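You operate a simulated robot arm through the tools that you are given. There is no shell and no other tool. Be economical: measure what you need, move in short steps, check, and stop when the job is done.

The job below is to be done with a simulated robot arm. You get a single attempt, and the scene is never put back.

TASK
Try the magnets on the blue and yellow dot sleeves, then cap them.
Fine: Stainless lets the magnet go: push each magnet up to its sleeve and let go; blue cap on the blue dot sleeve, yellow cap on the yellow; press them home; the third sleeve and its magnet stay. Drop and damage nothing, leave nothing switched on.
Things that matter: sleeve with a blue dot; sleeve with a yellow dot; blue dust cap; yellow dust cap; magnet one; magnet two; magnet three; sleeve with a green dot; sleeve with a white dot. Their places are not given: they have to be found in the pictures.

The check looks at the end state, three seconds after you hand in, the way a careful person would. Anything else that was tipped, shoved, dropped, spilled or broken makes it a failure. A push-on lid holds only when it is set on centred and level and pressed home; a screw cap is set on level and turned clockwise until tight.

THE ROBOT
A 6-joint arm with a two-finger parallel gripper, fixed in place. Base frame: the origin is at the foot of the arm, x ahead of it, y to its left, z up; the work surface is at about z = 0.006. Readings come in m, degrees, newtons and seconds.
With the tool pointing down near the work surface it reaches from about 0.18 to 0.46 m from the base axis. Its first joint turns from -70.0 to 70.0 degrees. Payload 1.9 kg.
The TCP is the grasp point between the finger pads, 0.023 m short of the fingertips. In the tool frame z runs along the fingers and y along their closing line. The gripper opens to 0.094 m. The fingers are 0.038 m wide and 0.01 m thick; the gripper's body (0.054 by 0.096 m) begins 0.039 m behind the TCP.
Orientation is that of the tool frame in the base frame, as a unit quaternion [w, x, y, z]. With the fingers straight down and closing along the base's y, the tool's x points along the base's -x, its y along +y and its z along -z.

THE INTERFACE
- The arm moves only by the tool nudge_tool. Its argument "plan" is one flat list of numbers, 7 for each row, row after row: the turn, a rotation vector about the base's x, y, z in degrees, then the shift along the base's x, y, z in mm, then the opening in per cent of the stroke, from 0 (shut) to 100 (fully open). In form: [ax, ay, az, tx, ty, tz, hand, ax, ay, az, tx, ty, tz, hand, ...]. A call has 1 to 8 rows; each row shifts and turns the commanded pose from where the row before left it. A row lasts 0.2 s, in which the tool goes at most 0.05 m and 8.6 degrees; a call with a longer step from one row to the next is refused whole, and so is a gripper value outside its range. Where a pose cannot be reached the arm comes as near as it can. A force on the tool above 40 N (or 10 N above the force at the start of the call, whichever is more), or a blocked arm, ends the call early, and 0.2 s more pass. The fingers move at their own pace (about 0.108 m/s each) and stop on an object; they squeeze with about 33 N. The grip force told is the motor's: it shows also when the fingers shut on nothing. Time passes only in rows, and 0.2 s behind the last, so rows that do not move let the fingers close. It gives the time, the measured TCP pose, the force on the tool (base axes), the opening and the grip force at its end, in the units of the frame above (readings bear some noise).
- Cameras (640 x 400 px; columns grow to the right, rows downward): "scene" is fixed at [0.0321, 0.2923, 0.4474]; the picture's right is [-0.94, -0.35, 0.00], its down [-0.12, 0.31, -0.94] and it looks along [0.33, -0.88, -0.33] (base axes); focal length 246 px, centre (320, 200). "wrist" rides on the gripper at [0.087, 0.016, -0.074] in the tool frame; the picture's right is [-0.18, 0.98, 0.00], its down [-0.58, -0.11, -0.81] and it looks along [-0.79, -0.15, 0.59] (tool axes); focal length 243 px, centre (320, 200).
- grab_frame(camera): a new picture of that camera. The clock stands still meanwhile.
- pixel_to_xyz(camera, pixels): for up to 12 pixels [column, row] of the newest picture of that camera ("zoom" is the newest enlarged one), the place [x, y, z] in the base frame of the surface seen there, good to about 0.002 m. The clock stands still meanwhile.
- zoom(camera, box): a new picture of the part [left, top, right, bottom] of that camera's present view, enlarged. The clock stands still meanwhile.
- job_done(): hands the job in; it is judged then, once.

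Work in short steps. Measure before you move; look again where a grasp or a placing could have gone wrong, and mend it. You have 80 turns and 34 pictures in all, those below and enlarged ones among them. Open the gripper and draw the arm clear of the work before you hand the job in, unless the task says otherwise.

The tools are called after "Call:" as name(argument=value, ...) on one line, values as JSON. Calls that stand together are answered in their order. nudge_tool: Moves the arm, as the interface text tells. Its arguments: {"type":"object","properties":{"plan":{"type":"array","items":{"type":"number"}}},"required":["plan"]} The other tools are called the same way: grab_frame (camera) takes a picture; pixel_to_xyz (camera, pixels) gives the place of the surface under pixels of a picture; zoom (camera, box) takes an enlarged picture of a part of a camera's view; job_done () hands the job in.

At the start:

```text
time: 0.0
ee_pos: [0.2512, -0.1148, 0.3917]
orientation: [0.0, 0.0, 1.0, 0.001]
force: [-0.8, -0.6, 0.4]
finger_gap: 0.0941
gripper_force: 0.0
```

scene: 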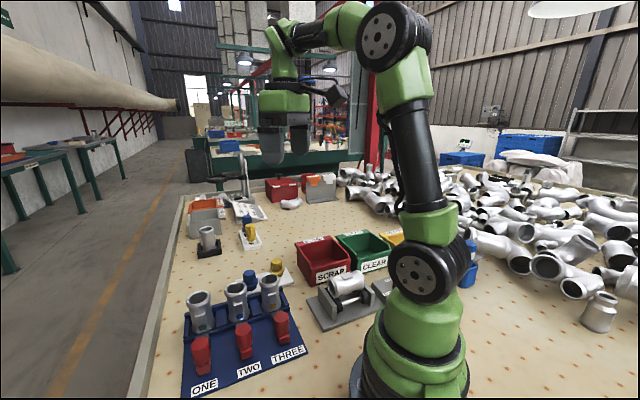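
wrist: 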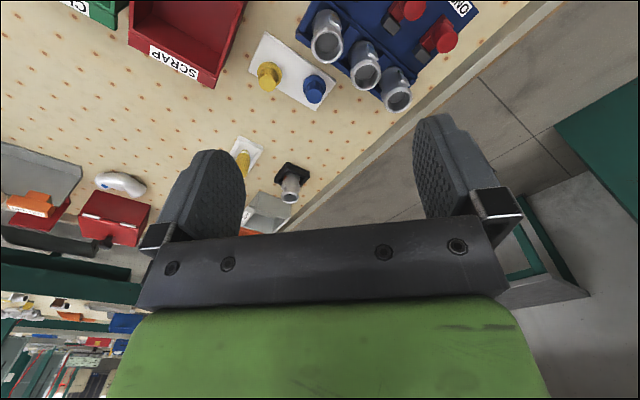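

The scene shows a blue rack with three sleeves near (200-270, 300) and red magnets near (200-280, 340), with caps at (250,280) and (277,267). I zoom in to see dots and shapes.

Call:
zoom(camera="scene", box=[170, 250, 330, 400])

Call:
zoom(camera="wrist", box=[220, 0, 500, 175])

```text
2.67 times, centred on (250, 325) of scene
```

zoom: 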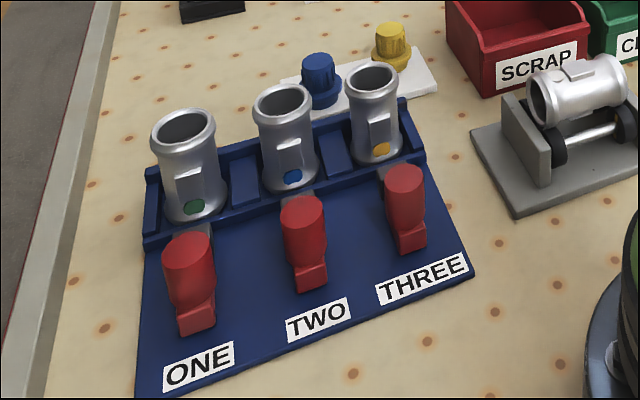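

```text
2.29 times, centred on (360, 88) of wrist
```

zoom: 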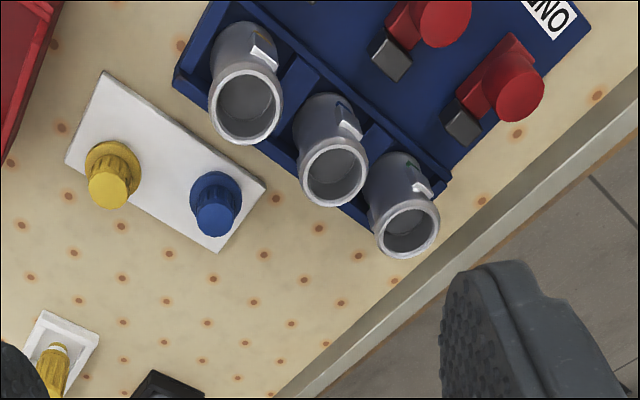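

Rack order: ONE = green dot, TWO = blue, THREE = yellow. So magnets two and three get tried and magnet one stays. I measure rims, caps and magnets.

Call:
pixel_to_xyz(camera="zoom", pixels=[[212, 105], [280, 105], [246, 71], [246, 142], [303, 172], [364, 172], [333, 143], [333, 203], [108, 188], [215, 218], [90, 100], [230, 240]])

Call:
pixel_to_xyz(camera="scene", pixels=[[242.7, 326], [245.2, 352], [243.2, 342], [281.5, 315], [283, 340], [282, 332], [269, 313], [236, 300], [273, 293], [200, 346], [204, 370], [215, 385]])

```text
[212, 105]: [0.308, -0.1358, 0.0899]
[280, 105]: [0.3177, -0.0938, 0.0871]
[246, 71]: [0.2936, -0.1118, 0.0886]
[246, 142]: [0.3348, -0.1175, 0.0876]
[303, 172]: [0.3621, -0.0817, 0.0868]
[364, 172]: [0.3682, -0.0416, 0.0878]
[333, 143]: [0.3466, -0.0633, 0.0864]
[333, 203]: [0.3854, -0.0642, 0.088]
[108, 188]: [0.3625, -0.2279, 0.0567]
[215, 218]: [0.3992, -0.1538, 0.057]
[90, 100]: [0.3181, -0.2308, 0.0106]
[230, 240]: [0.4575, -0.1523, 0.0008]
```

```text
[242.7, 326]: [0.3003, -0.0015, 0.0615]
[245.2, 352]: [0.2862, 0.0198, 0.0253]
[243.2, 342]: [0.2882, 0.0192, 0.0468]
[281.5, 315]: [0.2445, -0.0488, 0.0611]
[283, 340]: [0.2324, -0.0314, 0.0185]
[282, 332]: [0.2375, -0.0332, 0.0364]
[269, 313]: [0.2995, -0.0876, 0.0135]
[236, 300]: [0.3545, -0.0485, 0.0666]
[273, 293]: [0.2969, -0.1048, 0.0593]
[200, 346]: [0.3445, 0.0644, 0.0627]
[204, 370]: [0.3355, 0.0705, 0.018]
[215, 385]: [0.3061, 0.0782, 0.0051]
```

Sleeve axes are about (0.3135,-0.115) and (0.366,-0.0625), so the rack is turned about 45° and the slide direction is about (0.707,-0.707). I swing above the magnets with a -45° yaw to look at them closely.

Call:
nudge_tool(plan=[0, 0, -7.5, 3, 15, -30, 100, 0, 0, -7.5, 3, 15, -30, 100, 0, 0, -7.5, 3, 15, -30, 100, 0, 0, -7.5, 3, 15, -30, 100, 0, 0, -7.5, 3, 15, -30, 100, 0, 0, -7.5, 3, 15, -30, 100, 0, 0, 0, 0, 0, 0, 100])

Call:
grab_frame(camera="wrist")

```text
time: 1.6
ee_pos: [0.2678, -0.0243, 0.2116]
orientation: [0.0, 0.383, 0.924, 0.0]
force: [0.6, -0.2, 0.3]
finger_gap: 0.0939
gripper_force: 0.1
```

```text
29 pictures are left
```

wrist: 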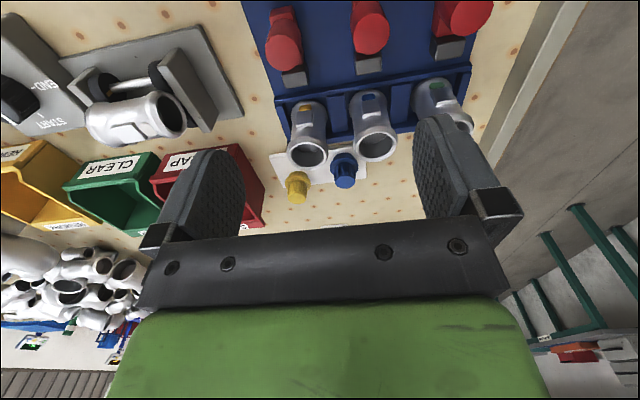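

Magnets two and three are at (370,30) and (285,40) in the wrist view. I enlarge it to measure them.

Call:
zoom(camera="wrist", box=[250, 0, 490, 150])

```text
2.67 times, centred on (370, 75) of wrist
```

zoom: 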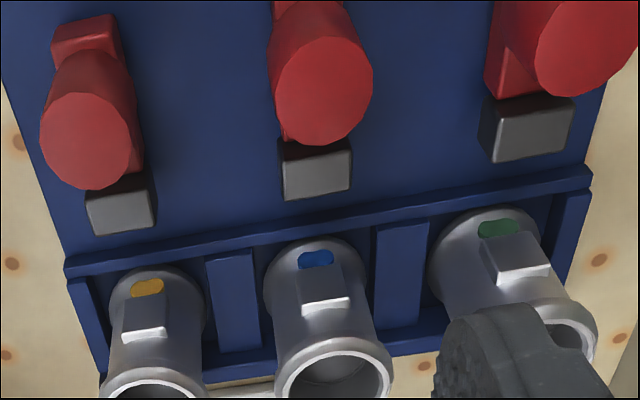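

I measure knob tops, head edges, the rail and the sleeve fronts.

Call:
pixel_to_xyz(camera="zoom", pixels=[[85, 140], [320, 90], [45, 130], [130, 130], [277, 80], [370, 85], [90, 207], [153, 200], [122, 185], [122, 220], [284, 168], [350, 160]])

Call:
pixel_to_xyz(camera="zoom", pixels=[[317, 150], [317, 185], [318, 222], [318, 235], [318, 228], [145, 253], [147, 287], [147, 310], [145, 330], [316, 258], [322, 285], [90, 30]])

```text
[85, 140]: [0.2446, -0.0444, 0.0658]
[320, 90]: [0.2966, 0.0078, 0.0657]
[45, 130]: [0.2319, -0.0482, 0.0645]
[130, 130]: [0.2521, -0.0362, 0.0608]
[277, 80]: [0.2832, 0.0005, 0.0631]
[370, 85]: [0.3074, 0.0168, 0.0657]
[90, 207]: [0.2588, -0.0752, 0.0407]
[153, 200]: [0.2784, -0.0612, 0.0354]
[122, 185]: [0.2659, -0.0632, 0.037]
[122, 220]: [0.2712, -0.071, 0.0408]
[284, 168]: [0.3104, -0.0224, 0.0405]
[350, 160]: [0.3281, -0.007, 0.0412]
```

```text
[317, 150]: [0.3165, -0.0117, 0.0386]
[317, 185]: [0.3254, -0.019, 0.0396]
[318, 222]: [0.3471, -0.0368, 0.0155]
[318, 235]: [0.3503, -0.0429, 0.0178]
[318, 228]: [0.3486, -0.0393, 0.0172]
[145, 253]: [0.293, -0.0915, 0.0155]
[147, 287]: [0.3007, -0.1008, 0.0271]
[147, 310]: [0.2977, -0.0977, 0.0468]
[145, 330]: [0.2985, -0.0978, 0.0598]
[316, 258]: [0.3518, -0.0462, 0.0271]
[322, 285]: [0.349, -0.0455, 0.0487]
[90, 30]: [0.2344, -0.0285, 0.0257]
```

Magnet 3's knob is centred near (0.2423,-0.0426) with its top at z 0.0655. Its head sits about 38 mm from the sleeve boss along (0.707,-0.707). I go above the knob with the fingers partly open.

Call:
nudge_tool(plan=[0, 0, 0, -13, -9, -45, 60, 0, 0, 0, -12.5, -9.3, -45, 60, 0, 0, 0, 0, 0, 0, 60, 0, 0, 0, 0, 0, 0, 60])

Call:
grab_frame(camera="wrist")

```text
time: 2.6
ee_pos: [0.2422, -0.0435, 0.122]
orientation: [0.0, 0.383, 0.924, 0.0]
force: [0.1, -0.4, 0.6]
finger_gap: 0.0565
gripper_force: 0.1
```

```text
27 pictures are left
```

wrist: 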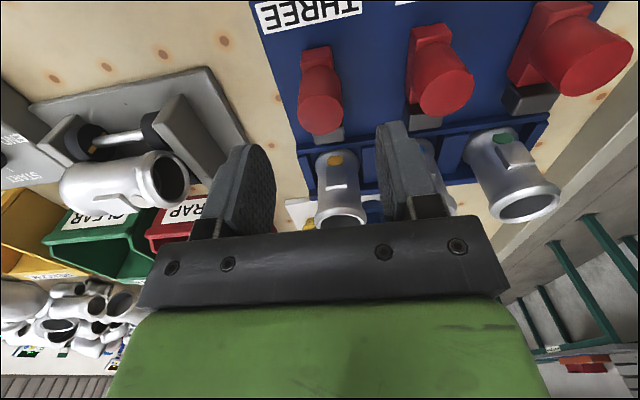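

Knob 3 is now close by at (320,110). I refine its top centre and edges from this view.

Call:
pixel_to_xyz(camera="wrist", pixels=[[320, 115], [300, 115], [341, 115], [320, 97], [320, 133], [440, 92], [421, 92], [472, 88], [318, 72], [334, 134]])

```text
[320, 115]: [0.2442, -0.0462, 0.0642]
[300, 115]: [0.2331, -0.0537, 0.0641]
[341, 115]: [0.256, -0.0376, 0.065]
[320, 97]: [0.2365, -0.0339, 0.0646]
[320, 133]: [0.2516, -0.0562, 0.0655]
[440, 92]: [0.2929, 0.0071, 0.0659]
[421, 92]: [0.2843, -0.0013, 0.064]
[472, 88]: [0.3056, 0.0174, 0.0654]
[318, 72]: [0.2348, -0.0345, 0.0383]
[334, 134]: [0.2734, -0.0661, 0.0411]
```

Knob 3's centre is s≈0.203, t≈0.1406, which matches the TCP, so I go down to z≈0.055 and close.

Call:
nudge_tool(plan=[0, 0, 0, 0, 0, -25, 60, 0, 0, 0, 0, 0, -25, 60, 0, 0, 0, 0, 0, -16, 60, 0, 0, 0, 0, 0, 0, 35, 0, 0, 0, 0, 0, 0, 20, 0, 0, 0, 0, 0, 0, 20])

```text
time: 4.0
ee_pos: [0.2428, -0.0435, 0.0575]
orientation: [-0.001, 0.384, 0.923, -0.001]
force: [-18.0, -31.6, -2.7]
finger_gap: 0.0293
gripper_force: 44.5
```

There is a side force of about 36 N towards -t, so the knob is held and I'm slightly off centre. I shift about 1 mm in that direction to relieve it.

Call:
nudge_tool(plan=[0, 0, 0, -0.8, -0.8, 0, 20, 0, 0, 0, 0, 0, 0, 20])

```text
time: 4.6
ee_pos: [0.2428, -0.0438, 0.0576]
orientation: [0.0, 0.382, 0.924, 0.0]
force: [-9.7, -13.3, -10.7]
finger_gap: 0.029
gripper_force: 45.3
```

The side force has halved, so I shift a little more.

Call:
nudge_tool(plan=[0, 0, 0, -0.5, -0.4, 0.3, 20, 0, 0, 0, 0, 0, 0, 20])

```text
time: 5.2
ee_pos: [0.2426, -0.044, 0.0574]
orientation: [0.001, 0.381, 0.925, 0.0]
force: [11.0, 12.0, -28.9]
finger_gap: 0.0287
gripper_force: 45.2
```

The lateral force has flipped slightly, and raising gave -29 N in z, so the magnet is captured on its slide. I lower a touch and centre.

Call:
nudge_tool(plan=[0, 0, 0, 0.2, 0.2, -0.6, 20, 0, 0, 0, 0, 0, 0, 20])

```text
time: 5.8
ee_pos: [0.243, -0.0446, 0.0581]
orientation: [0.003, 0.382, 0.924, 0.0]
force: [5.8, 4.8, 9.1]
finger_gap: 0.0291
gripper_force: 45.5
```

The forces are small now, so I slide 15 mm towards the sleeve in small rows.

Call:
nudge_tool(plan=[0, 0, 0, 3.5, -3.5, 0, 20, 0, 0, 0, 3.5, -3.5, 0, 20, 0, 0, 0, 3.5, -3.5, 0, 20, 0, 0, 0, 0, 0, 0, 20])

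Call:
zoom(camera="scene", box=[170, 250, 330, 400])

```text
time: 6.8
ee_pos: [0.2538, -0.0555, 0.0566]
orientation: [0.001, 0.382, 0.924, 0.0]
force: [0.2, 1.4, 39.3]
finger_gap: 0.0292
gripper_force: 45.5
```

```text
2.67 times, centred on (250, 325) of scene
```

zoom: 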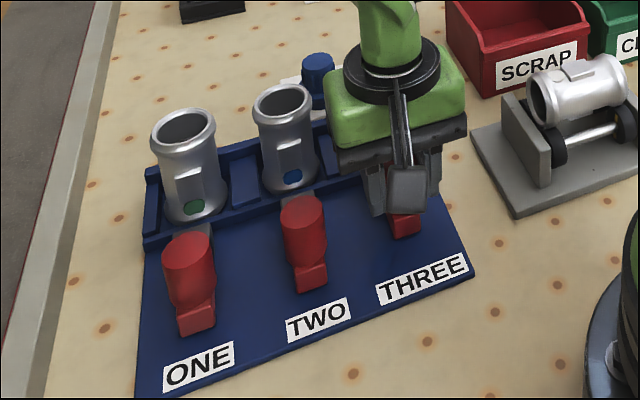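

It slid about 15 mm with z force +39 (pressing down), so I raise by 0.5 mm and check before going on.

Call:
nudge_tool(plan=[0, 0, 0, 0, 0, 0.5, 20, 0, 0, 0, 0, 0, 0, 20])

```text
time: 7.4
ee_pos: [0.252, -0.0549, 0.0566]
orientation: [0.0, 0.382, 0.924, 0.001]
force: [-0.1, 0.7, 9.3]
finger_gap: 0.029
gripper_force: 45.0
```

The forces are low again, so I slide 12 mm more.

Call:
nudge_tool(plan=[0, 0, 0, 2.8, -2.8, 0.1, 20, 0, 0, 0, 2.8, -2.8, 0, 20, 0, 0, 0, 2.8, -2.8, 0, 20, 0, 0, 0, 0, 0, 0, 20])

```text
time: 8.4
ee_pos: [0.2615, -0.0633, 0.056]
orientation: [0.0, 0.383, 0.924, 0.0]
force: [12.7, 14.5, -2.5]
finger_gap: 0.0293
gripper_force: 44.9
```

I've travelled about 27 mm with a slight +t force. I correct 0.4 mm and advance 6 mm.

Call:
nudge_tool(plan=[0, 0, 0, 0.4, 0.4, 0, 20, 0, 0, 0, 1.4, -1.4, 0, 20, 0, 0, 0, 1.4, -1.4, 0, 20, 0, 0, 0, 1.4, -1.4, 0, 20, 0, 0, 0, 0, 0, 0, 20])

Call:
grab_frame(camera="wrist")

```text
time: 9.6
ee_pos: [0.2662, -0.0678, 0.0568]
orientation: [-0.001, 0.383, 0.924, -0.001]
force: [-0.3, 0.5, -9.1]
finger_gap: 0.029
gripper_force: 45.7
```

```text
25 pictures are left
```

wrist: 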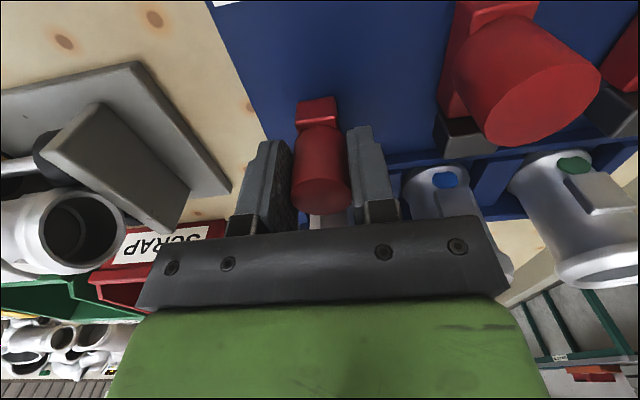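

No slide-direction contact force yet at s≈0.236, so I creep forward 2 mm and check.

Call:
nudge_tool(plan=[0, 0, 0, 0.7, -0.7, 0, 20, 0, 0, 0, 0.7, -0.7, 0, 20, 0, 0, 0, 0, 0, 0, 20])

```text
time: 10.5
ee_pos: [0.2665, -0.0676, 0.0575]
orientation: [-0.004, 0.382, 0.924, -0.001]
force: [-1.4, 5.1, -0.2]
finger_gap: 0.0293
gripper_force: 45.4
stopped in row 3: the force on the tool passed its limit (the readings are from after the stop); the commanded pose is now the measured one
```

The force limit was reached while the slide hardly advanced, so the head may be at the sleeve. I look before letting go.

Call:
zoom(camera="scene", box=[230, 265, 310, 350])

Call:
zoom(camera="wrist", box=[240, 80, 480, 230])

```text
4.71 times, centred on (270, 308) of scene
```

zoom: 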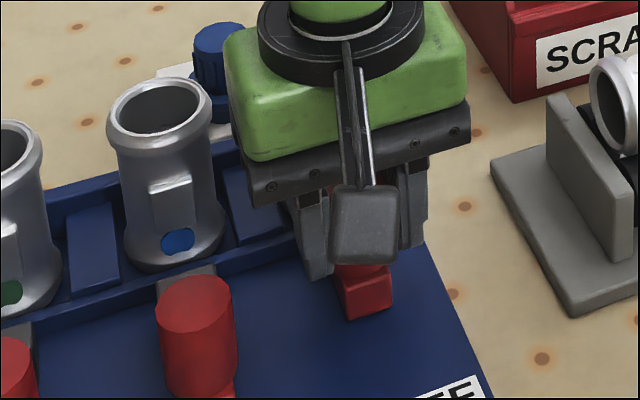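

```text
2.67 times, centred on (360, 155) of wrist
```

zoom: 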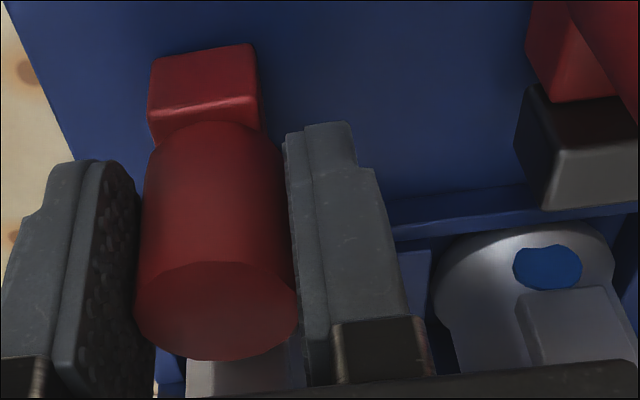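

The contact point is hidden by the hand. I let go, rise, and step back to see the gap.

Call:
nudge_tool(plan=[0, 0, 0, 0, 0, 0, 40, 0, 0, 0, 0, 0, 0, 60, 0, 0, 0, 0, 0, 25, 60, 0, 0, 0, 0, 0, 30, 60, 0, 0, 0, -10, 10, 30, 60, 0, 0, 0, -10, 10, 0, 60, 0, 0, 0, 0, 0, 0, 60])

Call:
zoom(camera="wrist", box=[240, 0, 480, 150])

```text
time: 12.1
ee_pos: [0.2465, -0.0483, 0.142]
orientation: [-0.003, 0.384, 0.923, 0.0]
force: [0.2, 0.6, 0.1]
finger_gap: 0.0565
gripper_force: 0.0
```

```text
2.67 times, centred on (360, 75) of wrist
```

zoom: 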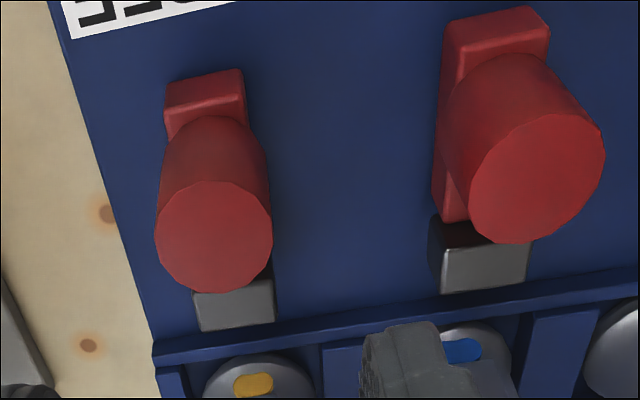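

The head still appears short of the sleeve, so I measure it.

Call:
pixel_to_xyz(camera="zoom", pixels=[[215, 235], [158, 235], [272, 235], [215, 182], [215, 290], [235, 300], [237, 325], [240, 345], [485, 245], [485, 285], [255, 385], [205, 90]])

```text
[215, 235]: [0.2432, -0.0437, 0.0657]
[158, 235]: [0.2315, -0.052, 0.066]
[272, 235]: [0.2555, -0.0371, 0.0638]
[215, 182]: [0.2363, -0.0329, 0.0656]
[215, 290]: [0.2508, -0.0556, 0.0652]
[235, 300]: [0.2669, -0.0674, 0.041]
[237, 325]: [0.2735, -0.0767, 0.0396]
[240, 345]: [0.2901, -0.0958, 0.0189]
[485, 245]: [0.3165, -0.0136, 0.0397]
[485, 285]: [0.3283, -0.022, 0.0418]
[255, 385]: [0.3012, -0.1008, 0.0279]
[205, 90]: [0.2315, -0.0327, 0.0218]
```

The magnet is back at its start (0.2432,-0.0437). It is spring-returned, so a stainless sleeve lets it go, and the scene picture did show it carried forward about 33 mm. To be sure of real contact, I repeat the push from behind with shut fingers, which gives a cleaner force reading.

Call:
nudge_tool(plan=[0, 0, 0, -15, 15.5, 0, 30, 0, 0, 0, -15.5, 15.5, 0, 0, 0, 0, 0, 0, 0, -30, 0, 0, 0, 0, 0, 0, -30, 0, 0, 0, 0, 0, 0, -21, 0, 0, 0, 0, 0, 0, 0, 0])

```text
time: 13.5
ee_pos: [0.2161, -0.0177, 0.0613]
orientation: [-0.002, 0.383, 0.924, -0.001]
force: [0.1, 0.6, -0.3]
finger_gap: 0.0
gripper_force: 32.6
```

I'm in position behind knob 3 (s≈0.165) with forces at zero. I push forward 28 mm.

Call:
nudge_tool(plan=[0, 0, 0, 3.3, -3.3, 0, 0, 0, 0, 0, 3.3, -3.3, 0, 0, 0, 0, 0, 3.3, -3.3, 0, 0, 0, 0, 0, 3.3, -3.3, 0, 0, 0, 0, 0, 3.3, -3.3, 0, 0, 0, 0, 0, 3.3, -3.3, 0, 0, 0, 0, 0, 0, 0, 0, 0])

```text
time: 15.1
ee_pos: [0.2348, -0.0362, 0.0606]
orientation: [-0.003, 0.384, 0.923, -0.001]
force: [0.3, 0.6, -1.0]
finger_gap: 0.0
gripper_force: 33.5
```

s≈0.192 and the push force is still negligible. I continue with 6 mm more in small rows.

Call:
nudge_tool(plan=[0, 0, 0, 1.4, -1.4, 0, 0, 0, 0, 0, 1.4, -1.4, 0, 0, 0, 0, 0, 1.4, -1.4, 0, 0, 0, 0, 0, 0, 0, 0, 0])

Call:
zoom(camera="scene", box=[230, 265, 310, 350])

```text
time: 16.1
ee_pos: [0.2386, -0.041, 0.0612]
orientation: [-0.002, 0.382, 0.924, 0.0]
force: [-0.6, 0.3, 1.4]
finger_gap: 0.0
gripper_force: 33.3
```

```text
4.71 times, centred on (270, 308) of scene
```

zoom: 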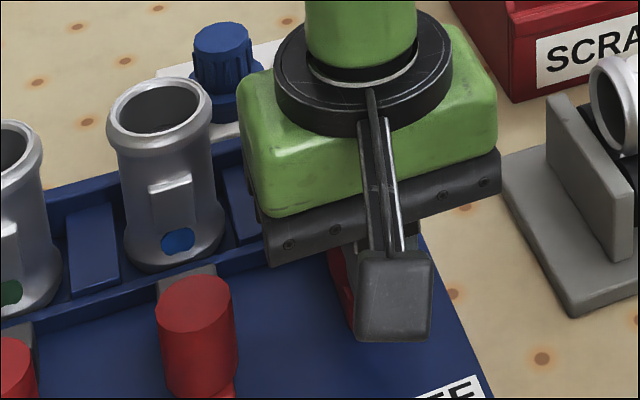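

s≈0.198 and still free. I creep on 3 mm.

Call:
nudge_tool(plan=[0, 0, 0, 0.7, -0.7, 0, 0, 0, 0, 0, 0.7, -0.7, 0, 0, 0, 0, 0, 0.7, -0.7, 0, 0, 0, 0, 0, 0, 0, 0, 0])

```text
time: 17.1
ee_pos: [0.2428, -0.0431, 0.0606]
orientation: [-0.002, 0.383, 0.924, 0.0]
force: [0.0, 1.8, 0.4]
finger_gap: 0.0
gripper_force: 33.2
```

s≈0.201 with no contact force, so another 3 mm.

Call:
nudge_tool(plan=[0, 0, 0, 0.7, -0.7, 0, 0, 0, 0, 0, 0.7, -0.7, 0, 0, 0, 0, 0, 0.7, -0.7, 0, 0, 0, 0, 0, 0, 0, 0, 0])

```text
time: 18.1
ee_pos: [0.2433, -0.0456, 0.0606]
orientation: [-0.003, 0.383, 0.924, -0.001]
force: [-1.5, 4.0, 0.3]
finger_gap: 0.0002
gripper_force: 32.4
```

A force of about 4 N is starting along -slide. I advance another 1.5 mm to confirm a firm contact.

Call:
nudge_tool(plan=[0, 0, 0, 0.5, -0.5, 0, 0, 0, 0, 0, 0.5, -0.5, 0, 0, 0, 0, 0, 0, 0, 0, 0])

Call:
grab_frame(camera="wrist")

```text
time: 18.9
ee_pos: [0.2436, -0.0459, 0.0604]
orientation: [-0.004, 0.382, 0.924, 0.0]
force: [-16.1, 30.9, 12.4]
finger_gap: 0.0
gripper_force: 33.1
```

```text
20 pictures are left
```

wrist: 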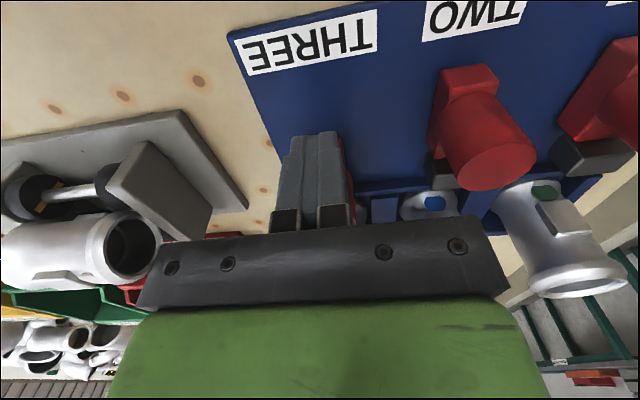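

Firm contact at about 35 N along the slide, so magnet three's test is done. I retreat, then go up and across to behind magnet two at (0.268,0.037).

Call:
nudge_tool(plan=[0, 0, 0, -10, 10, 0, 0, 0, 0, 0, -10, 10, 0, 0, 0, 0, 0, -9, 9, 0, 0, 0, 0, 0, 0, 0, 40, 0, 0, 0, 0, 27, 27, 0, 0, 0, 0, 0, 26, 27, 0, 0, 0, 0, 0, 0, 0, -40, 0, 0, 0, 0, 0, 0, 0, 0])

Call:
grab_frame(camera="wrist")

```text
time: 20.7
ee_pos: [0.2672, 0.0373, 0.0595]
orientation: [-0.003, 0.383, 0.924, -0.001]
force: [0.5, 0.0, -0.8]
finger_gap: 0.0
gripper_force: 33.1
```

```text
19 pictures are left
```

wrist: 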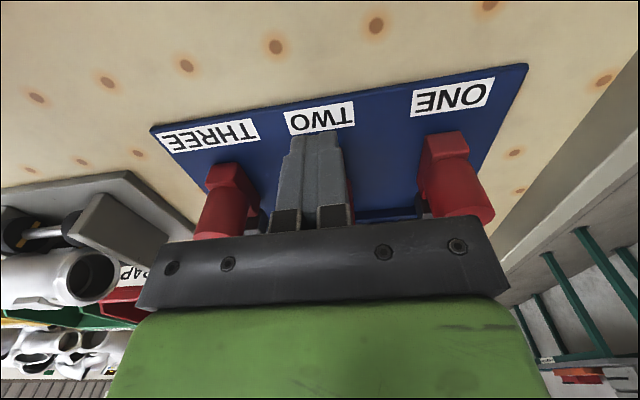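

The fingers are behind magnet two and magnet three is back home. I push 36 mm.

Call:
nudge_tool(plan=[0, 0, 0, 3.65, -3.65, 0, 0, 0, 0, 0, 3.65, -3.65, 0, 0, 0, 0, 0, 3.65, -3.65, 0, 0, 0, 0, 0, 3.65, -3.65, 0, 0, 0, 0, 0, 3.65, -3.65, 0, 0, 0, 0, 0, 3.65, -3.65, 0, 0, 0, 0, 0, 3.65, -3.65, 0, 0, 0, 0, 0, 0, 0, 0, 0])

```text
time: 22.5
ee_pos: [0.2941, 0.0112, 0.0602]
orientation: [-0.003, 0.383, 0.924, 0.0]
force: [0.3, 0.6, -0.3]
finger_gap: 0.0
gripper_force: 32.9
```

s≈0.200 and free, so I creep 4 mm.

Call:
nudge_tool(plan=[0, 0, 0, 0.7, -0.7, 0, 0, 0, 0, 0, 0.7, -0.7, 0, 0, 0, 0, 0, 0.7, -0.7, 0, 0, 0, 0, 0, 0.7, -0.7, 0, 0, 0, 0, 0, 0, 0, 0, 0])

```text
time: 23.7
ee_pos: [0.2963, 0.0095, 0.0621]
orientation: [-0.004, 0.383, 0.924, 0.0]
force: [0.4, 3.0, -0.2]
finger_gap: 0.0001
gripper_force: 32.9
```

A small force is starting, so 1.5 mm more.

Call:
nudge_tool(plan=[0, 0, 0, 0.5, -0.5, 0, 0, 0, 0, 0, 0.5, -0.5, 0, 0, 0, 0, 0, 0, 0, 0, 0])

```text
time: 24.5
ee_pos: [0.2973, 0.0067, 0.0607]
orientation: [-0.003, 0.383, 0.924, 0.0]
force: [-5.8, 10.0, 3.8]
finger_gap: 0.0
gripper_force: 32.8
```

Contact shows at about 12 N. I go another 0.6 mm for firmness.

Call:
nudge_tool(plan=[0, 0, 0, 0.4, -0.4, 0, 0, 0, 0, 0, 0, 0, 0, 0, 0, 0, 0, 0, 0, 0, 0])

```text
time: 25.3
ee_pos: [0.2969, 0.0087, 0.0598]
orientation: [-0.004, 0.382, 0.924, -0.002]
force: [-15.4, 20.4, 8.0]
finger_gap: 0.0
gripper_force: 33.5
```

Firm contact of about 26 N on sleeve two. I retreat, rise, and head to a viewpoint over the caps.

Call:
nudge_tool(plan=[0, 0, 0, -10, 10, 0, 0, 0, 0, 0, -10, 10, 0, 0, 0, 0, 0, -9, 9, 10, 0, 0, 0, 0, 0, 0, 48, 0, 0, 0, 0, 10, -20, 35, 40, 0, 0, 0, 20, -40, 15, 60, 0, 0, 0, 20, -40, 0, 60, 0, 0, 0, 20, -40, 0, 60])

Call:
nudge_tool(plan=[0, 0, 0, 10, -30, 20, 60, 0, 0, 0, 0, 0, 0, 60])

Call:
grab_frame(camera="wrist")

```text
time: 27.1
ee_pos: [0.3393, -0.1043, 0.1683]
orientation: [-0.004, 0.383, 0.924, 0.0]
force: [0.8, 0.5, 0.1]
finger_gap: 0.0562
gripper_force: 0.1
```

```text
time: 27.7
ee_pos: [0.349, -0.1345, 0.1897]
orientation: [-0.003, 0.382, 0.924, 0.0]
force: [0.2, 1.3, -0.1]
finger_gap: 0.0564
gripper_force: 0.1
```

```text
18 pictures are left
```

wrist: 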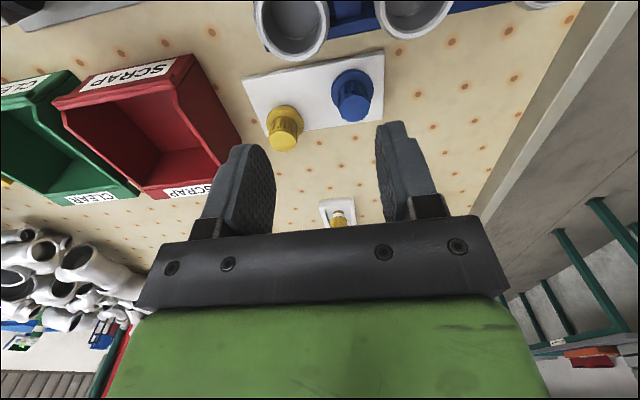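

Both caps are in view: yellow at (284,130) and blue at (353,95). I enlarge and measure.

Call:
zoom(camera="wrist", box=[240, 40, 400, 160])

```text
3.33 times, centred on (320, 100) of wrist
```

zoom: 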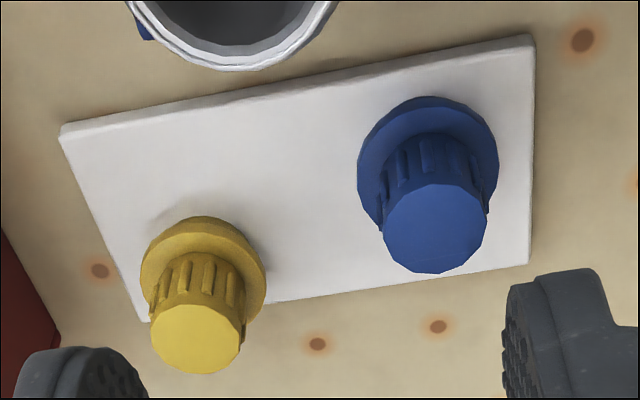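

Call:
pixel_to_xyz(camera="zoom", pixels=[[435, 228], [384, 228], [486, 228], [435, 186], [435, 271], [197, 340], [152, 338], [242, 340], [197, 307], [197, 372], [360, 160], [497, 160]])

Call:
pixel_to_xyz(camera="zoom", pixels=[[430, 112], [405, 150], [450, 150], [203, 228], [145, 268], [264, 275], [190, 270], [215, 270], [300, 180], [70, 130], [530, 45], [230, 65]])

```text
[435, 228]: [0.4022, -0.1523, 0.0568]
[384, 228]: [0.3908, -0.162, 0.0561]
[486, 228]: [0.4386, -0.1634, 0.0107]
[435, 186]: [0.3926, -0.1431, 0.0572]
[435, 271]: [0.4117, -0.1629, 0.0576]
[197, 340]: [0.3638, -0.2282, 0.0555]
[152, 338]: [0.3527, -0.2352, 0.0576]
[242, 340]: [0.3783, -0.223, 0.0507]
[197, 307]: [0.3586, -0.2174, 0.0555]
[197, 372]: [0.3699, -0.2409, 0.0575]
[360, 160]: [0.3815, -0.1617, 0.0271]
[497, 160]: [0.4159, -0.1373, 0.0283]
```

```text
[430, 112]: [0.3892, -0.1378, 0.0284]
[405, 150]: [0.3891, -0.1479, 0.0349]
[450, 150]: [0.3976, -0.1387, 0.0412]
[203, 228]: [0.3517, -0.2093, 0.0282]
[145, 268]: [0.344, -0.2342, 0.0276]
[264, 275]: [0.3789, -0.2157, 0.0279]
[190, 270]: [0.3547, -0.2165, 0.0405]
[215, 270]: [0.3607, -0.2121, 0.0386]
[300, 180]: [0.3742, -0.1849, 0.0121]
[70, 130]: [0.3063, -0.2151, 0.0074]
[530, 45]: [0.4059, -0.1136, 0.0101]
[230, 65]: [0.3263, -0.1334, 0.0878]
```

Blue cap centre ≈ (0.4018,-0.1526), yellow ≈ (0.365,-0.2284). Each has a knob at z 0.028–0.057 above a 41 mm flange. I go above the blue cap and undo the 0.3° tilt.

Call:
nudge_tool(plan=[-0.13, -0.32, 0, 26.4, -9, 0, 60, 0, 0, 0, 26.4, -9.1, -40, 60, 0, 0, 0, 0, 0, -40, 60, 0, 0, 0, 0, 0, 0, 60, 0, 0, 0, 0, 0, 0, 60])

Call:
grab_frame(camera="wrist")

```text
time: 28.9
ee_pos: [0.4004, -0.1508, 0.109]
orientation: [-0.001, 0.383, 0.924, 0.0]
force: [0.1, -1.1, 0.9]
finger_gap: 0.0562
gripper_force: 0.1
```

```text
16 pictures are left
```

wrist: 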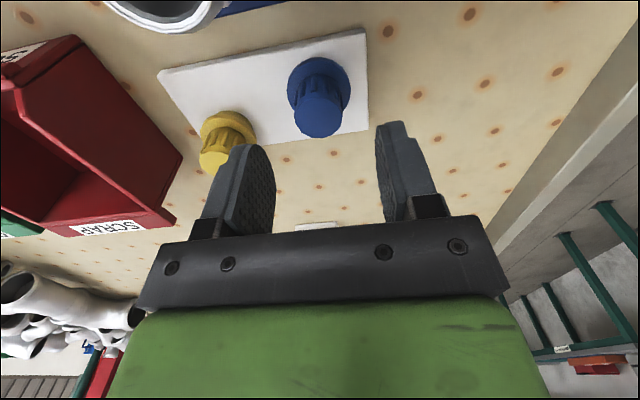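

Call:
pixel_to_xyz(camera="wrist", pixels=[[319, 116], [296, 116], [342, 116], [319, 97], [319, 135], [288, 85], [350, 85], [165, 170], [180, 155], [150, 110], [216, 160]])

```text
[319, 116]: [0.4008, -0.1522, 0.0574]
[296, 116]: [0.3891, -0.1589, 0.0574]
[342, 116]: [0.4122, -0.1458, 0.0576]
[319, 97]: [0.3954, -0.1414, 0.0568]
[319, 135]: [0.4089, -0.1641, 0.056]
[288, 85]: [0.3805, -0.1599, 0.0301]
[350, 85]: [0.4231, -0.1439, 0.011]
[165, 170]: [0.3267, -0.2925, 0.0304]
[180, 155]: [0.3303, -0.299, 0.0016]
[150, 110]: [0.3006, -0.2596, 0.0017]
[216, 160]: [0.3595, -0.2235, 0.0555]
```

The cap centre is about (0.4016,-0.1533). I correct slightly, go down to z≈0.055 and close.

Call:
nudge_tool(plan=[0, 0, 0, 0.9, -1.9, -25, 60, 0, 0, 0, 0, 0, -20, 60, 0, 0, 0, 0, 0, -9, 60, 0, 0, 0, 0, 0, 0, 40, 0, 0, 0, 0, 0, 0, 20, 0, 0, 0, 0, 0, 0, 20])

```text
time: 30.3
ee_pos: [0.4027, -0.1539, 0.0544]
orientation: [-0.001, 0.382, 0.924, -0.001]
force: [1.2, 0.0, 0.0]
finger_gap: 0.0285
gripper_force: 33.5
```

Blue cap gripped (gap 28.5 mm, forces nil). I lift and move most of the way toward sleeve two.

Call:
nudge_tool(plan=[0, 0, 0, 0, 0, 30, 20, 0, 0, 0, 0, 0, 40, 20, 0, 0, 0, 0, 0, 40, 20, 0, 0, 0, -12, 30, 0, 20, 0, 0, 0, -12, 30, 0, 20, 0, 0, 0, -12.7, 31.4, 0, 20, 0, 0, 0, 0, 0, 0, 20, 0, 0, 0, 0, 0, 0, 20])

Call:
grab_frame(camera="wrist")

Call:
zoom(camera="scene", box=[170, 220, 330, 320])

```text
time: 32.1
ee_pos: [0.3671, -0.0622, 0.1651]
orientation: [0.0, 0.383, 0.924, -0.001]
force: [-0.7, 0.5, 1.0]
finger_gap: 0.0186
gripper_force: 0.0
```

```text
15 pictures are left
```

wrist: 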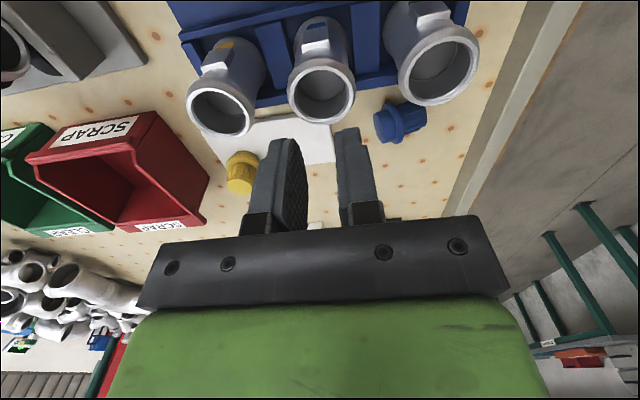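

```text
4.00 times, centred on (250, 270) of scene
```

zoom: 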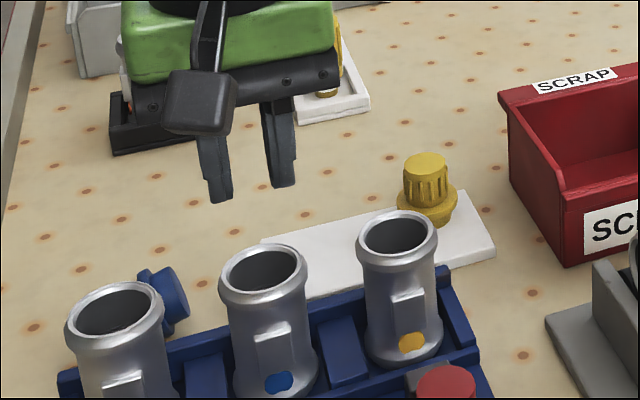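

The fingers shut to 18.6 mm and are empty. The blue cap slipped and lies on its side behind sleeve ONE at wrist (400,122). I measure how it lies before mending this.

Call:
zoom(camera="wrist", box=[340, 70, 460, 170])

Call:
pixel_to_xyz(camera="wrist", pixels=[[376, 122], [384, 122], [395, 122], [402, 120], [415, 120], [420, 118], [402, 104], [402, 138], [440, 52], [322, 92], [222, 110], [240, 180]])

```text
4.00 times, centred on (400, 120) of wrist
```

zoom: 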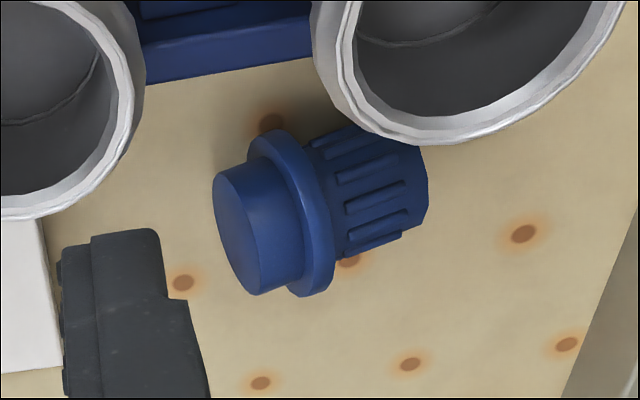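

```text
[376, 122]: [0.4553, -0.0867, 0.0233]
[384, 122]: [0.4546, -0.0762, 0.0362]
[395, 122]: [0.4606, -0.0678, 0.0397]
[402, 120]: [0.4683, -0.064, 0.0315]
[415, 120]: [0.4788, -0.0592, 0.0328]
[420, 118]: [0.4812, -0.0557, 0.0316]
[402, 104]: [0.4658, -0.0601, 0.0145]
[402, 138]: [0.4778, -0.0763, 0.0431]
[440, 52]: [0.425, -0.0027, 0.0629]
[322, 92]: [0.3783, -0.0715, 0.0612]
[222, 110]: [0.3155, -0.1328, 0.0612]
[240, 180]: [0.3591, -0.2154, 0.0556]
```

The cap lies at about (0.468,-0.068), right at the reach limit, with its plug toward -t and its knob toward +t. I take more surface points to get its axis.

Call:
pixel_to_xyz(camera="zoom", pixels=[[245, 230], [222, 200], [262, 285], [290, 225], [325, 290], [265, 140], [340, 200], [420, 190], [345, 250], [400, 235], [345, 140], [410, 150]])

```text
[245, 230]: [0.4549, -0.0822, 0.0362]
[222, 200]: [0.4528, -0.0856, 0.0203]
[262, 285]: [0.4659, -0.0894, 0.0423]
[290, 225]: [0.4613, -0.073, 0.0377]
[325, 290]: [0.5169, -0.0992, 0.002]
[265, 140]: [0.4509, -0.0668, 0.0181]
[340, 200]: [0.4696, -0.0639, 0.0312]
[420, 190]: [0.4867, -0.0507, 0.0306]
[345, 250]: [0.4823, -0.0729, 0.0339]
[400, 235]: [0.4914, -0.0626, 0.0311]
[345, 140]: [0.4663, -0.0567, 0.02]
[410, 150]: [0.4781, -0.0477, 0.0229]
```

The knob rests on the mat, with its axis about 45–50° and its knob end pointing (0.67,0.74). To stand the cap up again I want the camera on the knob side (yaw -135°), then a tilt. I test whether the wrist can reach that yaw, staying high.

Call:
nudge_tool(plan=[0, 0, -8, 0, 0, 20, 30, 0, 0, -8, 0, 0, 10, 50, 0, 0, -8, 0, 0, 0, 60, 0, 0, -8, 0, 0, 0, 60, 0, 0, -8, 0, 0, 0, 60, 0, 0, -8, 0, 0, 0, 60, 0, 0, -8, 0, 0, 0, 60, 0, 0, -8, 0, 0, 0, 60])

Call:
nudge_tool(plan=[0, 0, -8, 0, 0, 0, 60, 0, 0, -8, 0, 0, 0, 60, 0, 0, -8, 0, 0, 0, 60, 0, 0, -2, 0, 0, 0, 60, 0, 0, 0, 0, 0, 0, 60])

```text
time: 33.9
ee_pos: [0.3656, -0.0624, 0.1949]
orientation: [-0.001, 0.815, 0.579, -0.001]
force: [-0.5, 0.1, -0.3]
finger_gap: 0.0564
gripper_force: 0.1
```

```text
time: 35.1
ee_pos: [0.3662, -0.0629, 0.1944]
orientation: [-0.001, 0.925, 0.381, -0.001]
force: [0.2, 0.0, 0.6]
finger_gap: 0.0565
gripper_force: 0.0
```

Yaw -135° works. I need free space nearer the base to set the cap upright, so I map the fixture, bin, mat and table edge in the scene view.

Call:
pixel_to_xyz(camera="scene", pixels=[[310, 300], [324, 331], [300, 285], [295, 262], [300, 310], [310, 345], [290, 290], [195, 285], [170, 300], [215, 262], [240, 262], [190, 255]])

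Call:
grab_frame(camera="wrist")

```text
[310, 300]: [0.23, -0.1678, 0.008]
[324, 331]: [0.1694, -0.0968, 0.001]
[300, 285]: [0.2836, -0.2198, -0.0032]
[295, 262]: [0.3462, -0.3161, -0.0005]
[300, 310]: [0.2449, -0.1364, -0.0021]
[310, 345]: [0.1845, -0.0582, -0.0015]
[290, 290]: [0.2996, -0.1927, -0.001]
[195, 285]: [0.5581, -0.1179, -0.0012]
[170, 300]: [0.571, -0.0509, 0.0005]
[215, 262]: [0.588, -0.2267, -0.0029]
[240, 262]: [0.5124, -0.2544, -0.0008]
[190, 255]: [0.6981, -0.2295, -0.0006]
```

```text
12 pictures are left
```

wrist: 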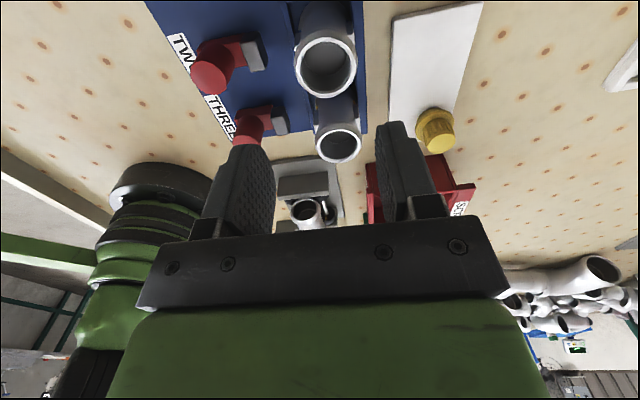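

Before touching the cap, I test whether the arm can hold the tool horizontal near sleeve two, at a safe height, tilting toward +t first.

Call:
nudge_tool(plan=[0, 0, 0, -10, 10, 40, 60, 6, -6, 0, 0, 0, 10, 60, 6, -6, 0, 0, 0, 0, 60, 6, -6, 0, 0, 0, 0, 60, 6, -6, 0, 0, 0, 0, 60, 6, -6, 0, 0, 0, 0, 60, 6, -6, 0, 0, 0, 0, 60, 0, 0, 0, 0, 0, 0, 60])

```text
time: 36.9
ee_pos: [0.3548, -0.0531, 0.2456]
orientation: [-0.165, 0.834, 0.345, 0.398]
force: [-0.3, 0.3, 0.0]
finger_gap: 0.0564
gripper_force: 0.0
```

A 51° tilt was achieved exactly. Now I yaw -80° about vertical.

Call:
nudge_tool(plan=[0, 0, -8, 0, 0, 0, 60, 0, 0, -8, 0, 0, 0, 60, 0, 0, -8, 0, 0, 0, 60, 0, 0, -8, 0, 0, 0, 60, 0, 0, -8, 0, 0, 0, 60, 0, 0, -8, 0, 0, 0, 60, 0, 0, -8, 0, 0, 0, 60, 0, 0, -8, 0, 0, 0, 60])

```text
time: 38.7
ee_pos: [0.3377, -0.1239, 0.2541]
orientation: [0.062, 0.892, -0.146, 0.424]
force: [-0.7, -0.1, 0.4]
finger_gap: 0.0562
gripper_force: 0.1
out of reach, approached as far as the arm can: row 7, 8
```

The last two yaw rows were out of reach. I back off 24° and continue the tilt to near 90° there.

Call:
nudge_tool(plan=[0, 0, 8, 0, 0, 0, 60, 0, 0, 8, 0, 0, 0, 60, 0, 0, 8, 0, 0, 0, 60, 0, 0, 0, 0, 0, 0, 60])

```text
time: 39.7
ee_pos: [0.3391, -0.125, 0.254]
orientation: [-0.02, 0.902, 0.04, 0.429]
force: [0.2, 0.3, 0.9]
finger_gap: 0.0566
gripper_force: 0.0
```

The pose is az≈5°, tilt 51°. I tilt the remaining 39°.

Call:
nudge_tool(plan=[0.7, -7.77, 0, 0, 0, 0, 60, 0.7, -7.77, 0, 0, 0, 0, 60, 0.7, -7.77, 0, 0, 0, 0, 60, 0.7, -7.77, 0, 0, 0, 0, 60, 0.7, -7.77, 0, 0, 0, 0, 60, 0, 0, 0, 0, 0, 0, 60])

```text
time: 41.1
ee_pos: [0.3379, -0.124, 0.2543]
orientation: [-0.033, 0.707, 0.03, 0.706]
force: [-0.5, 0.5, 0.4]
finger_gap: 0.0562
gripper_force: 0.1
```

Horizontal works. Now I try yawing -32° more while shifting toward sleeve two.

Call:
nudge_tool(plan=[0, 0, -6, 6, 15, 0, 60, 0, 0, -6, 6, 15, 0, 60, 0, 0, -6, 6, 15, -10, 60, 0, 0, -6, 6, 15, -10, 60, 0, 0, -6, 4, 1.5, -10, 60, 0, 0, -6, 0, 0, -10, 60, 0, 0, 0, 0, 0, 0, 60])

```text
time: 42.7
ee_pos: [0.3447, -0.0919, 0.2006]
orientation: [0.187, 0.681, -0.188, 0.682]
force: [-0.7, 0.3, 0.6]
finger_gap: 0.0569
gripper_force: 0.0
out of reach, approached as far as the arm can: row 5, 6
```

Azimuth reached -31° but the position lags. I try just the translation.

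Call:
nudge_tool(plan=[0, 0, 0, 7, 10, 0, 60, 0, 0, 0, 7, 10, 0, 60, 0, 0, 0, 7, 10, 0, 60, 0, 0, 0, 0, 0, 0, 60])

```text
time: 43.7
ee_pos: [0.3439, -0.0885, 0.1902]
orientation: [0.186, 0.681, -0.188, 0.683]
force: [-0.9, -0.2, 0.3]
finger_gap: 0.0564
gripper_force: 0.0
out of reach, approached as far as the arm can: row 1, 2, 3
```

Horizontal placing on sleeve two is limited, so I plan to do the yellow cap first (gripping low, moving slowly), which frees the tray. Then I bring the blue cap to the tray and stand it up there. Now I return the tool to vertical, yaw -135°.

Call:
nudge_tool(plan=[4.22, 7.03, 0, 0, 0, 10, 60, 4.22, 7.03, 0, 0, 0, 10, 60, 4.22, 7.03, 0, 0, 0, 0, 60, 4.22, 7.03, 0, 0, 0, 0, 60, 4.22, 7.03, 0, 0, 0, 0, 60, 4.22, 7.03, 0, 0, 0, 0, 60, 4.22, 7.03, 0, 0, 0, 0, 60, 4.22, 7.03, 0, 0, 0, 0, 60])

Call:
nudge_tool(plan=[4.22, 7.03, 0, 0, 0, 0, 60, 4.22, 7.03, 0, 0, 0, 0, 60, 4.1, 6.8, 0, 0, 0, 0, 60, 0, 0, 8, 0, -20, 0, 60, 0, 0, 8, 0, -20, 0, 60, 0, 0, 8, 0, -20, 0, 60, 0, 0, 8, 0, -20, 0, 60, 0, 0, 8, 0, -20, 0, 60])

```text
time: 45.5
ee_pos: [0.269, -0.1788, 0.1731]
orientation: [0.054, 0.936, -0.258, 0.233]
force: [0.0, -0.1, -1.2]
finger_gap: 0.0564
gripper_force: 0.0
out of reach, approached as far as the arm can: row 1, 2, 3, 4, 5, 6, 8
```

```text
time: 47.3
ee_pos: [0.2903, -0.2672, 0.1773]
orientation: [-0.087, 0.969, 0.093, 0.211]
force: [-0.1, -0.8, -0.3]
finger_gap: 0.0565
gripper_force: 0.0
out of reach, approached as far as the arm can: row 1, 2, 3
```

The tool is still tilted 26° toward az 28°. I level it and move above the yellow cap.

Call:
nudge_tool(plan=[-3.1, 5.83, 0, 19, 10, 0, 60, -3.1, 5.83, 0, 19, 10, 0, 60, -3.1, 5.83, 0, 19, 10, 0, 60, -3.1, 5.83, 0, 18, 9, 0, 60, 0, 0, 0, 0, 0, 0, 60, 0, 0, 0, 0, 0, 0, 60])

```text
time: 48.7
ee_pos: [0.3646, -0.2294, 0.1772]
orientation: [0.001, 0.996, 0.094, 0.001]
force: [0.6, 0.0, -0.6]
finger_gap: 0.0564
gripper_force: 0.0
```

The tool is level at yaw az≈11°, which suits both the yellow cap and sleeve three. I check alignment with the wrist camera.

Call:
grab_frame(camera="wrist")

```text
11 pictures are left
```

wrist: 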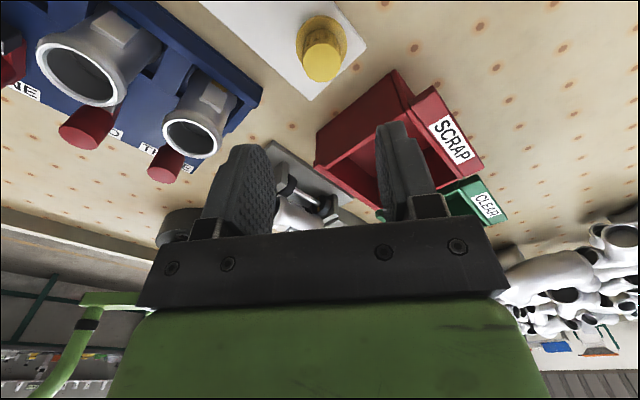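

Call:
pixel_to_xyz(camera="wrist", pixels=[[321, 63], [303, 63], [341, 63], [321, 48], [321, 79], [297, 38], [346, 38], [398, 75], [320, 160], [190, 108], [165, 138], [216, 138]])

```text
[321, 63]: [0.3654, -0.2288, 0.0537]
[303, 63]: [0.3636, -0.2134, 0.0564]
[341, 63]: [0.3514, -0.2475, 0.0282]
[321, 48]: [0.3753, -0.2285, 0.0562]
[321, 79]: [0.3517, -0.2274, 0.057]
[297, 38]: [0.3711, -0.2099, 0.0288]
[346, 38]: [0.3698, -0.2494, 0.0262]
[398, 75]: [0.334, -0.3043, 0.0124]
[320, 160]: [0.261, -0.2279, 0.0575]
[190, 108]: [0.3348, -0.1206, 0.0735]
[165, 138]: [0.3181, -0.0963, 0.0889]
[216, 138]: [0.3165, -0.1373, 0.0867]
```

Yellow centre ≈ (0.3635,-0.2285). I go down slowly to z≈0.053 and close fully.

Call:
nudge_tool(plan=[0, 0, 0, -1, 0.6, -40, 60, 0, 0, 0, 0, 0, -40, 60, 0, 0, 0, 0, 0, -25, 60, 0, 0, 0, 0, 0, -14, 60, 0, 0, 0, 0, 0, -5.5, 60, 0, 0, 0, 0, 0, 0, 30, 0, 0, 0, 0, 0, 0, 0, 0, 0, 0, 0, 0, 0, 0])

```text
time: 50.5
ee_pos: [0.3647, -0.2285, 0.0528]
orientation: [0.001, 0.996, 0.094, 0.001]
force: [0.6, 0.1, -0.1]
finger_gap: 0.0283
gripper_force: 33.1
```

Gripped at 28.3 mm. I lift slowly and check that the gap stays.

Call:
nudge_tool(plan=[0, 0, 0, 0, 0, 2, 0, 0, 0, 0, 0, 0, 4, 0, 0, 0, 0, 0, 0, 6, 0, 0, 0, 0, 0, 0, 8, 0, 0, 0, 0, 0, 0, 5, 0, 0, 0, 0, 0, 0, 2, 0, 0, 0, 0, 0, 0, 0, 0])

```text
time: 52.1
ee_pos: [0.3643, -0.2279, 0.08]
orientation: [0.001, 0.996, 0.094, 0.0]
force: [0.8, 0.2, -0.4]
finger_gap: 0.0284
gripper_force: 32.8
```

The grip holds, so I continue slowly up to z≈0.155.

Call:
nudge_tool(plan=[0, 0, 0, 0, 0, 6, 0, 0, 0, 0, 0, 0, 10, 0, 0, 0, 0, 0, 0, 14, 0, 0, 0, 0, 0, 0, 14, 0, 0, 0, 0, 0, 0, 14, 0, 0, 0, 0, 0, 0, 10, 0, 0, 0, 0, 0, 0, 6, 0, 0, 0, 0, 0, 0, 0, 0])

Call:
grab_frame(camera="wrist")

```text
time: 53.9
ee_pos: [0.3631, -0.2268, 0.1532]
orientation: [0.001, 0.996, 0.094, 0.001]
force: [-0.4, 0.5, 0.0]
finger_gap: 0.0284
gripper_force: 32.3
```

```text
10 pictures are left
```

wrist: 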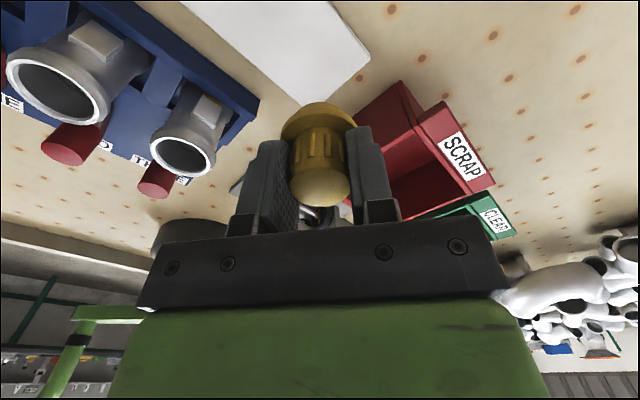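

The yellow cap is held. I measure its place in the grip and sleeve three's rim.

Call:
pixel_to_xyz(camera="wrist", pixels=[[320, 188], [320, 173], [320, 203], [300, 188], [342, 188], [282, 130], [356, 122], [152, 150], [215, 158], [190, 135], [178, 177], [318, 104]])

```text
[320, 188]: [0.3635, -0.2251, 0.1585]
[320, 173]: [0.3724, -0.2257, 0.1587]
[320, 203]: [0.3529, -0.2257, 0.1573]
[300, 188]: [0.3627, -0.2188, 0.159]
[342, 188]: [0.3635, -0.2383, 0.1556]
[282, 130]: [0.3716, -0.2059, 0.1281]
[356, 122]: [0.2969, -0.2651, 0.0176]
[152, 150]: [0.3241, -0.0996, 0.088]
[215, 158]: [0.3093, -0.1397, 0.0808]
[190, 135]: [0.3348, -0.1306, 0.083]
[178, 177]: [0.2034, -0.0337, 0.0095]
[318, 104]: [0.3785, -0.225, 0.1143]
```

The cap axis is right at the TCP. I carry it smoothly to above sleeve three at (0.3136,-0.1147).

Call:
nudge_tool(plan=[0, 0, 0, -3, 7, 0, 0, 0, 0, 0, -6, 14, 0, 0, 0, 0, 0, -8, 18, 0, 0, 0, 0, 0, -9, 20, 0, 0, 0, 0, 0, -9, 20, 0, 0, 0, 0, 0, -8, 18, 0, 0, 0, 0, 0, -5, 11, 0, 0, 0, 0, 0, -1.5, 4.1, 0, 0])

Call:
zoom(camera="wrist", box=[200, 60, 440, 210])

```text
time: 55.7
ee_pos: [0.3146, -0.1154, 0.1538]
orientation: [0.002, 0.996, 0.093, 0.002]
force: [0.6, -0.1, -0.5]
finger_gap: 0.0281
gripper_force: 33.1
```

```text
2.67 times, centred on (320, 135) of wrist
```

zoom: 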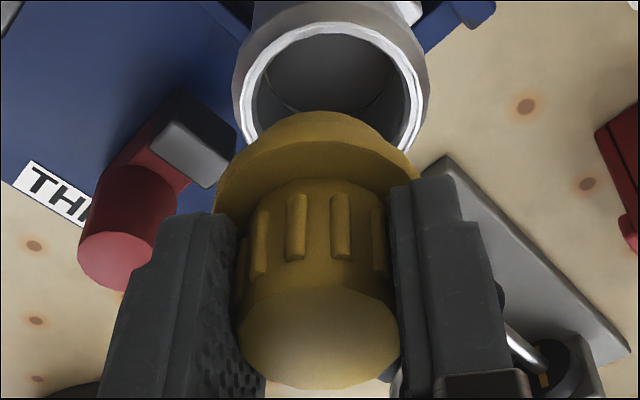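

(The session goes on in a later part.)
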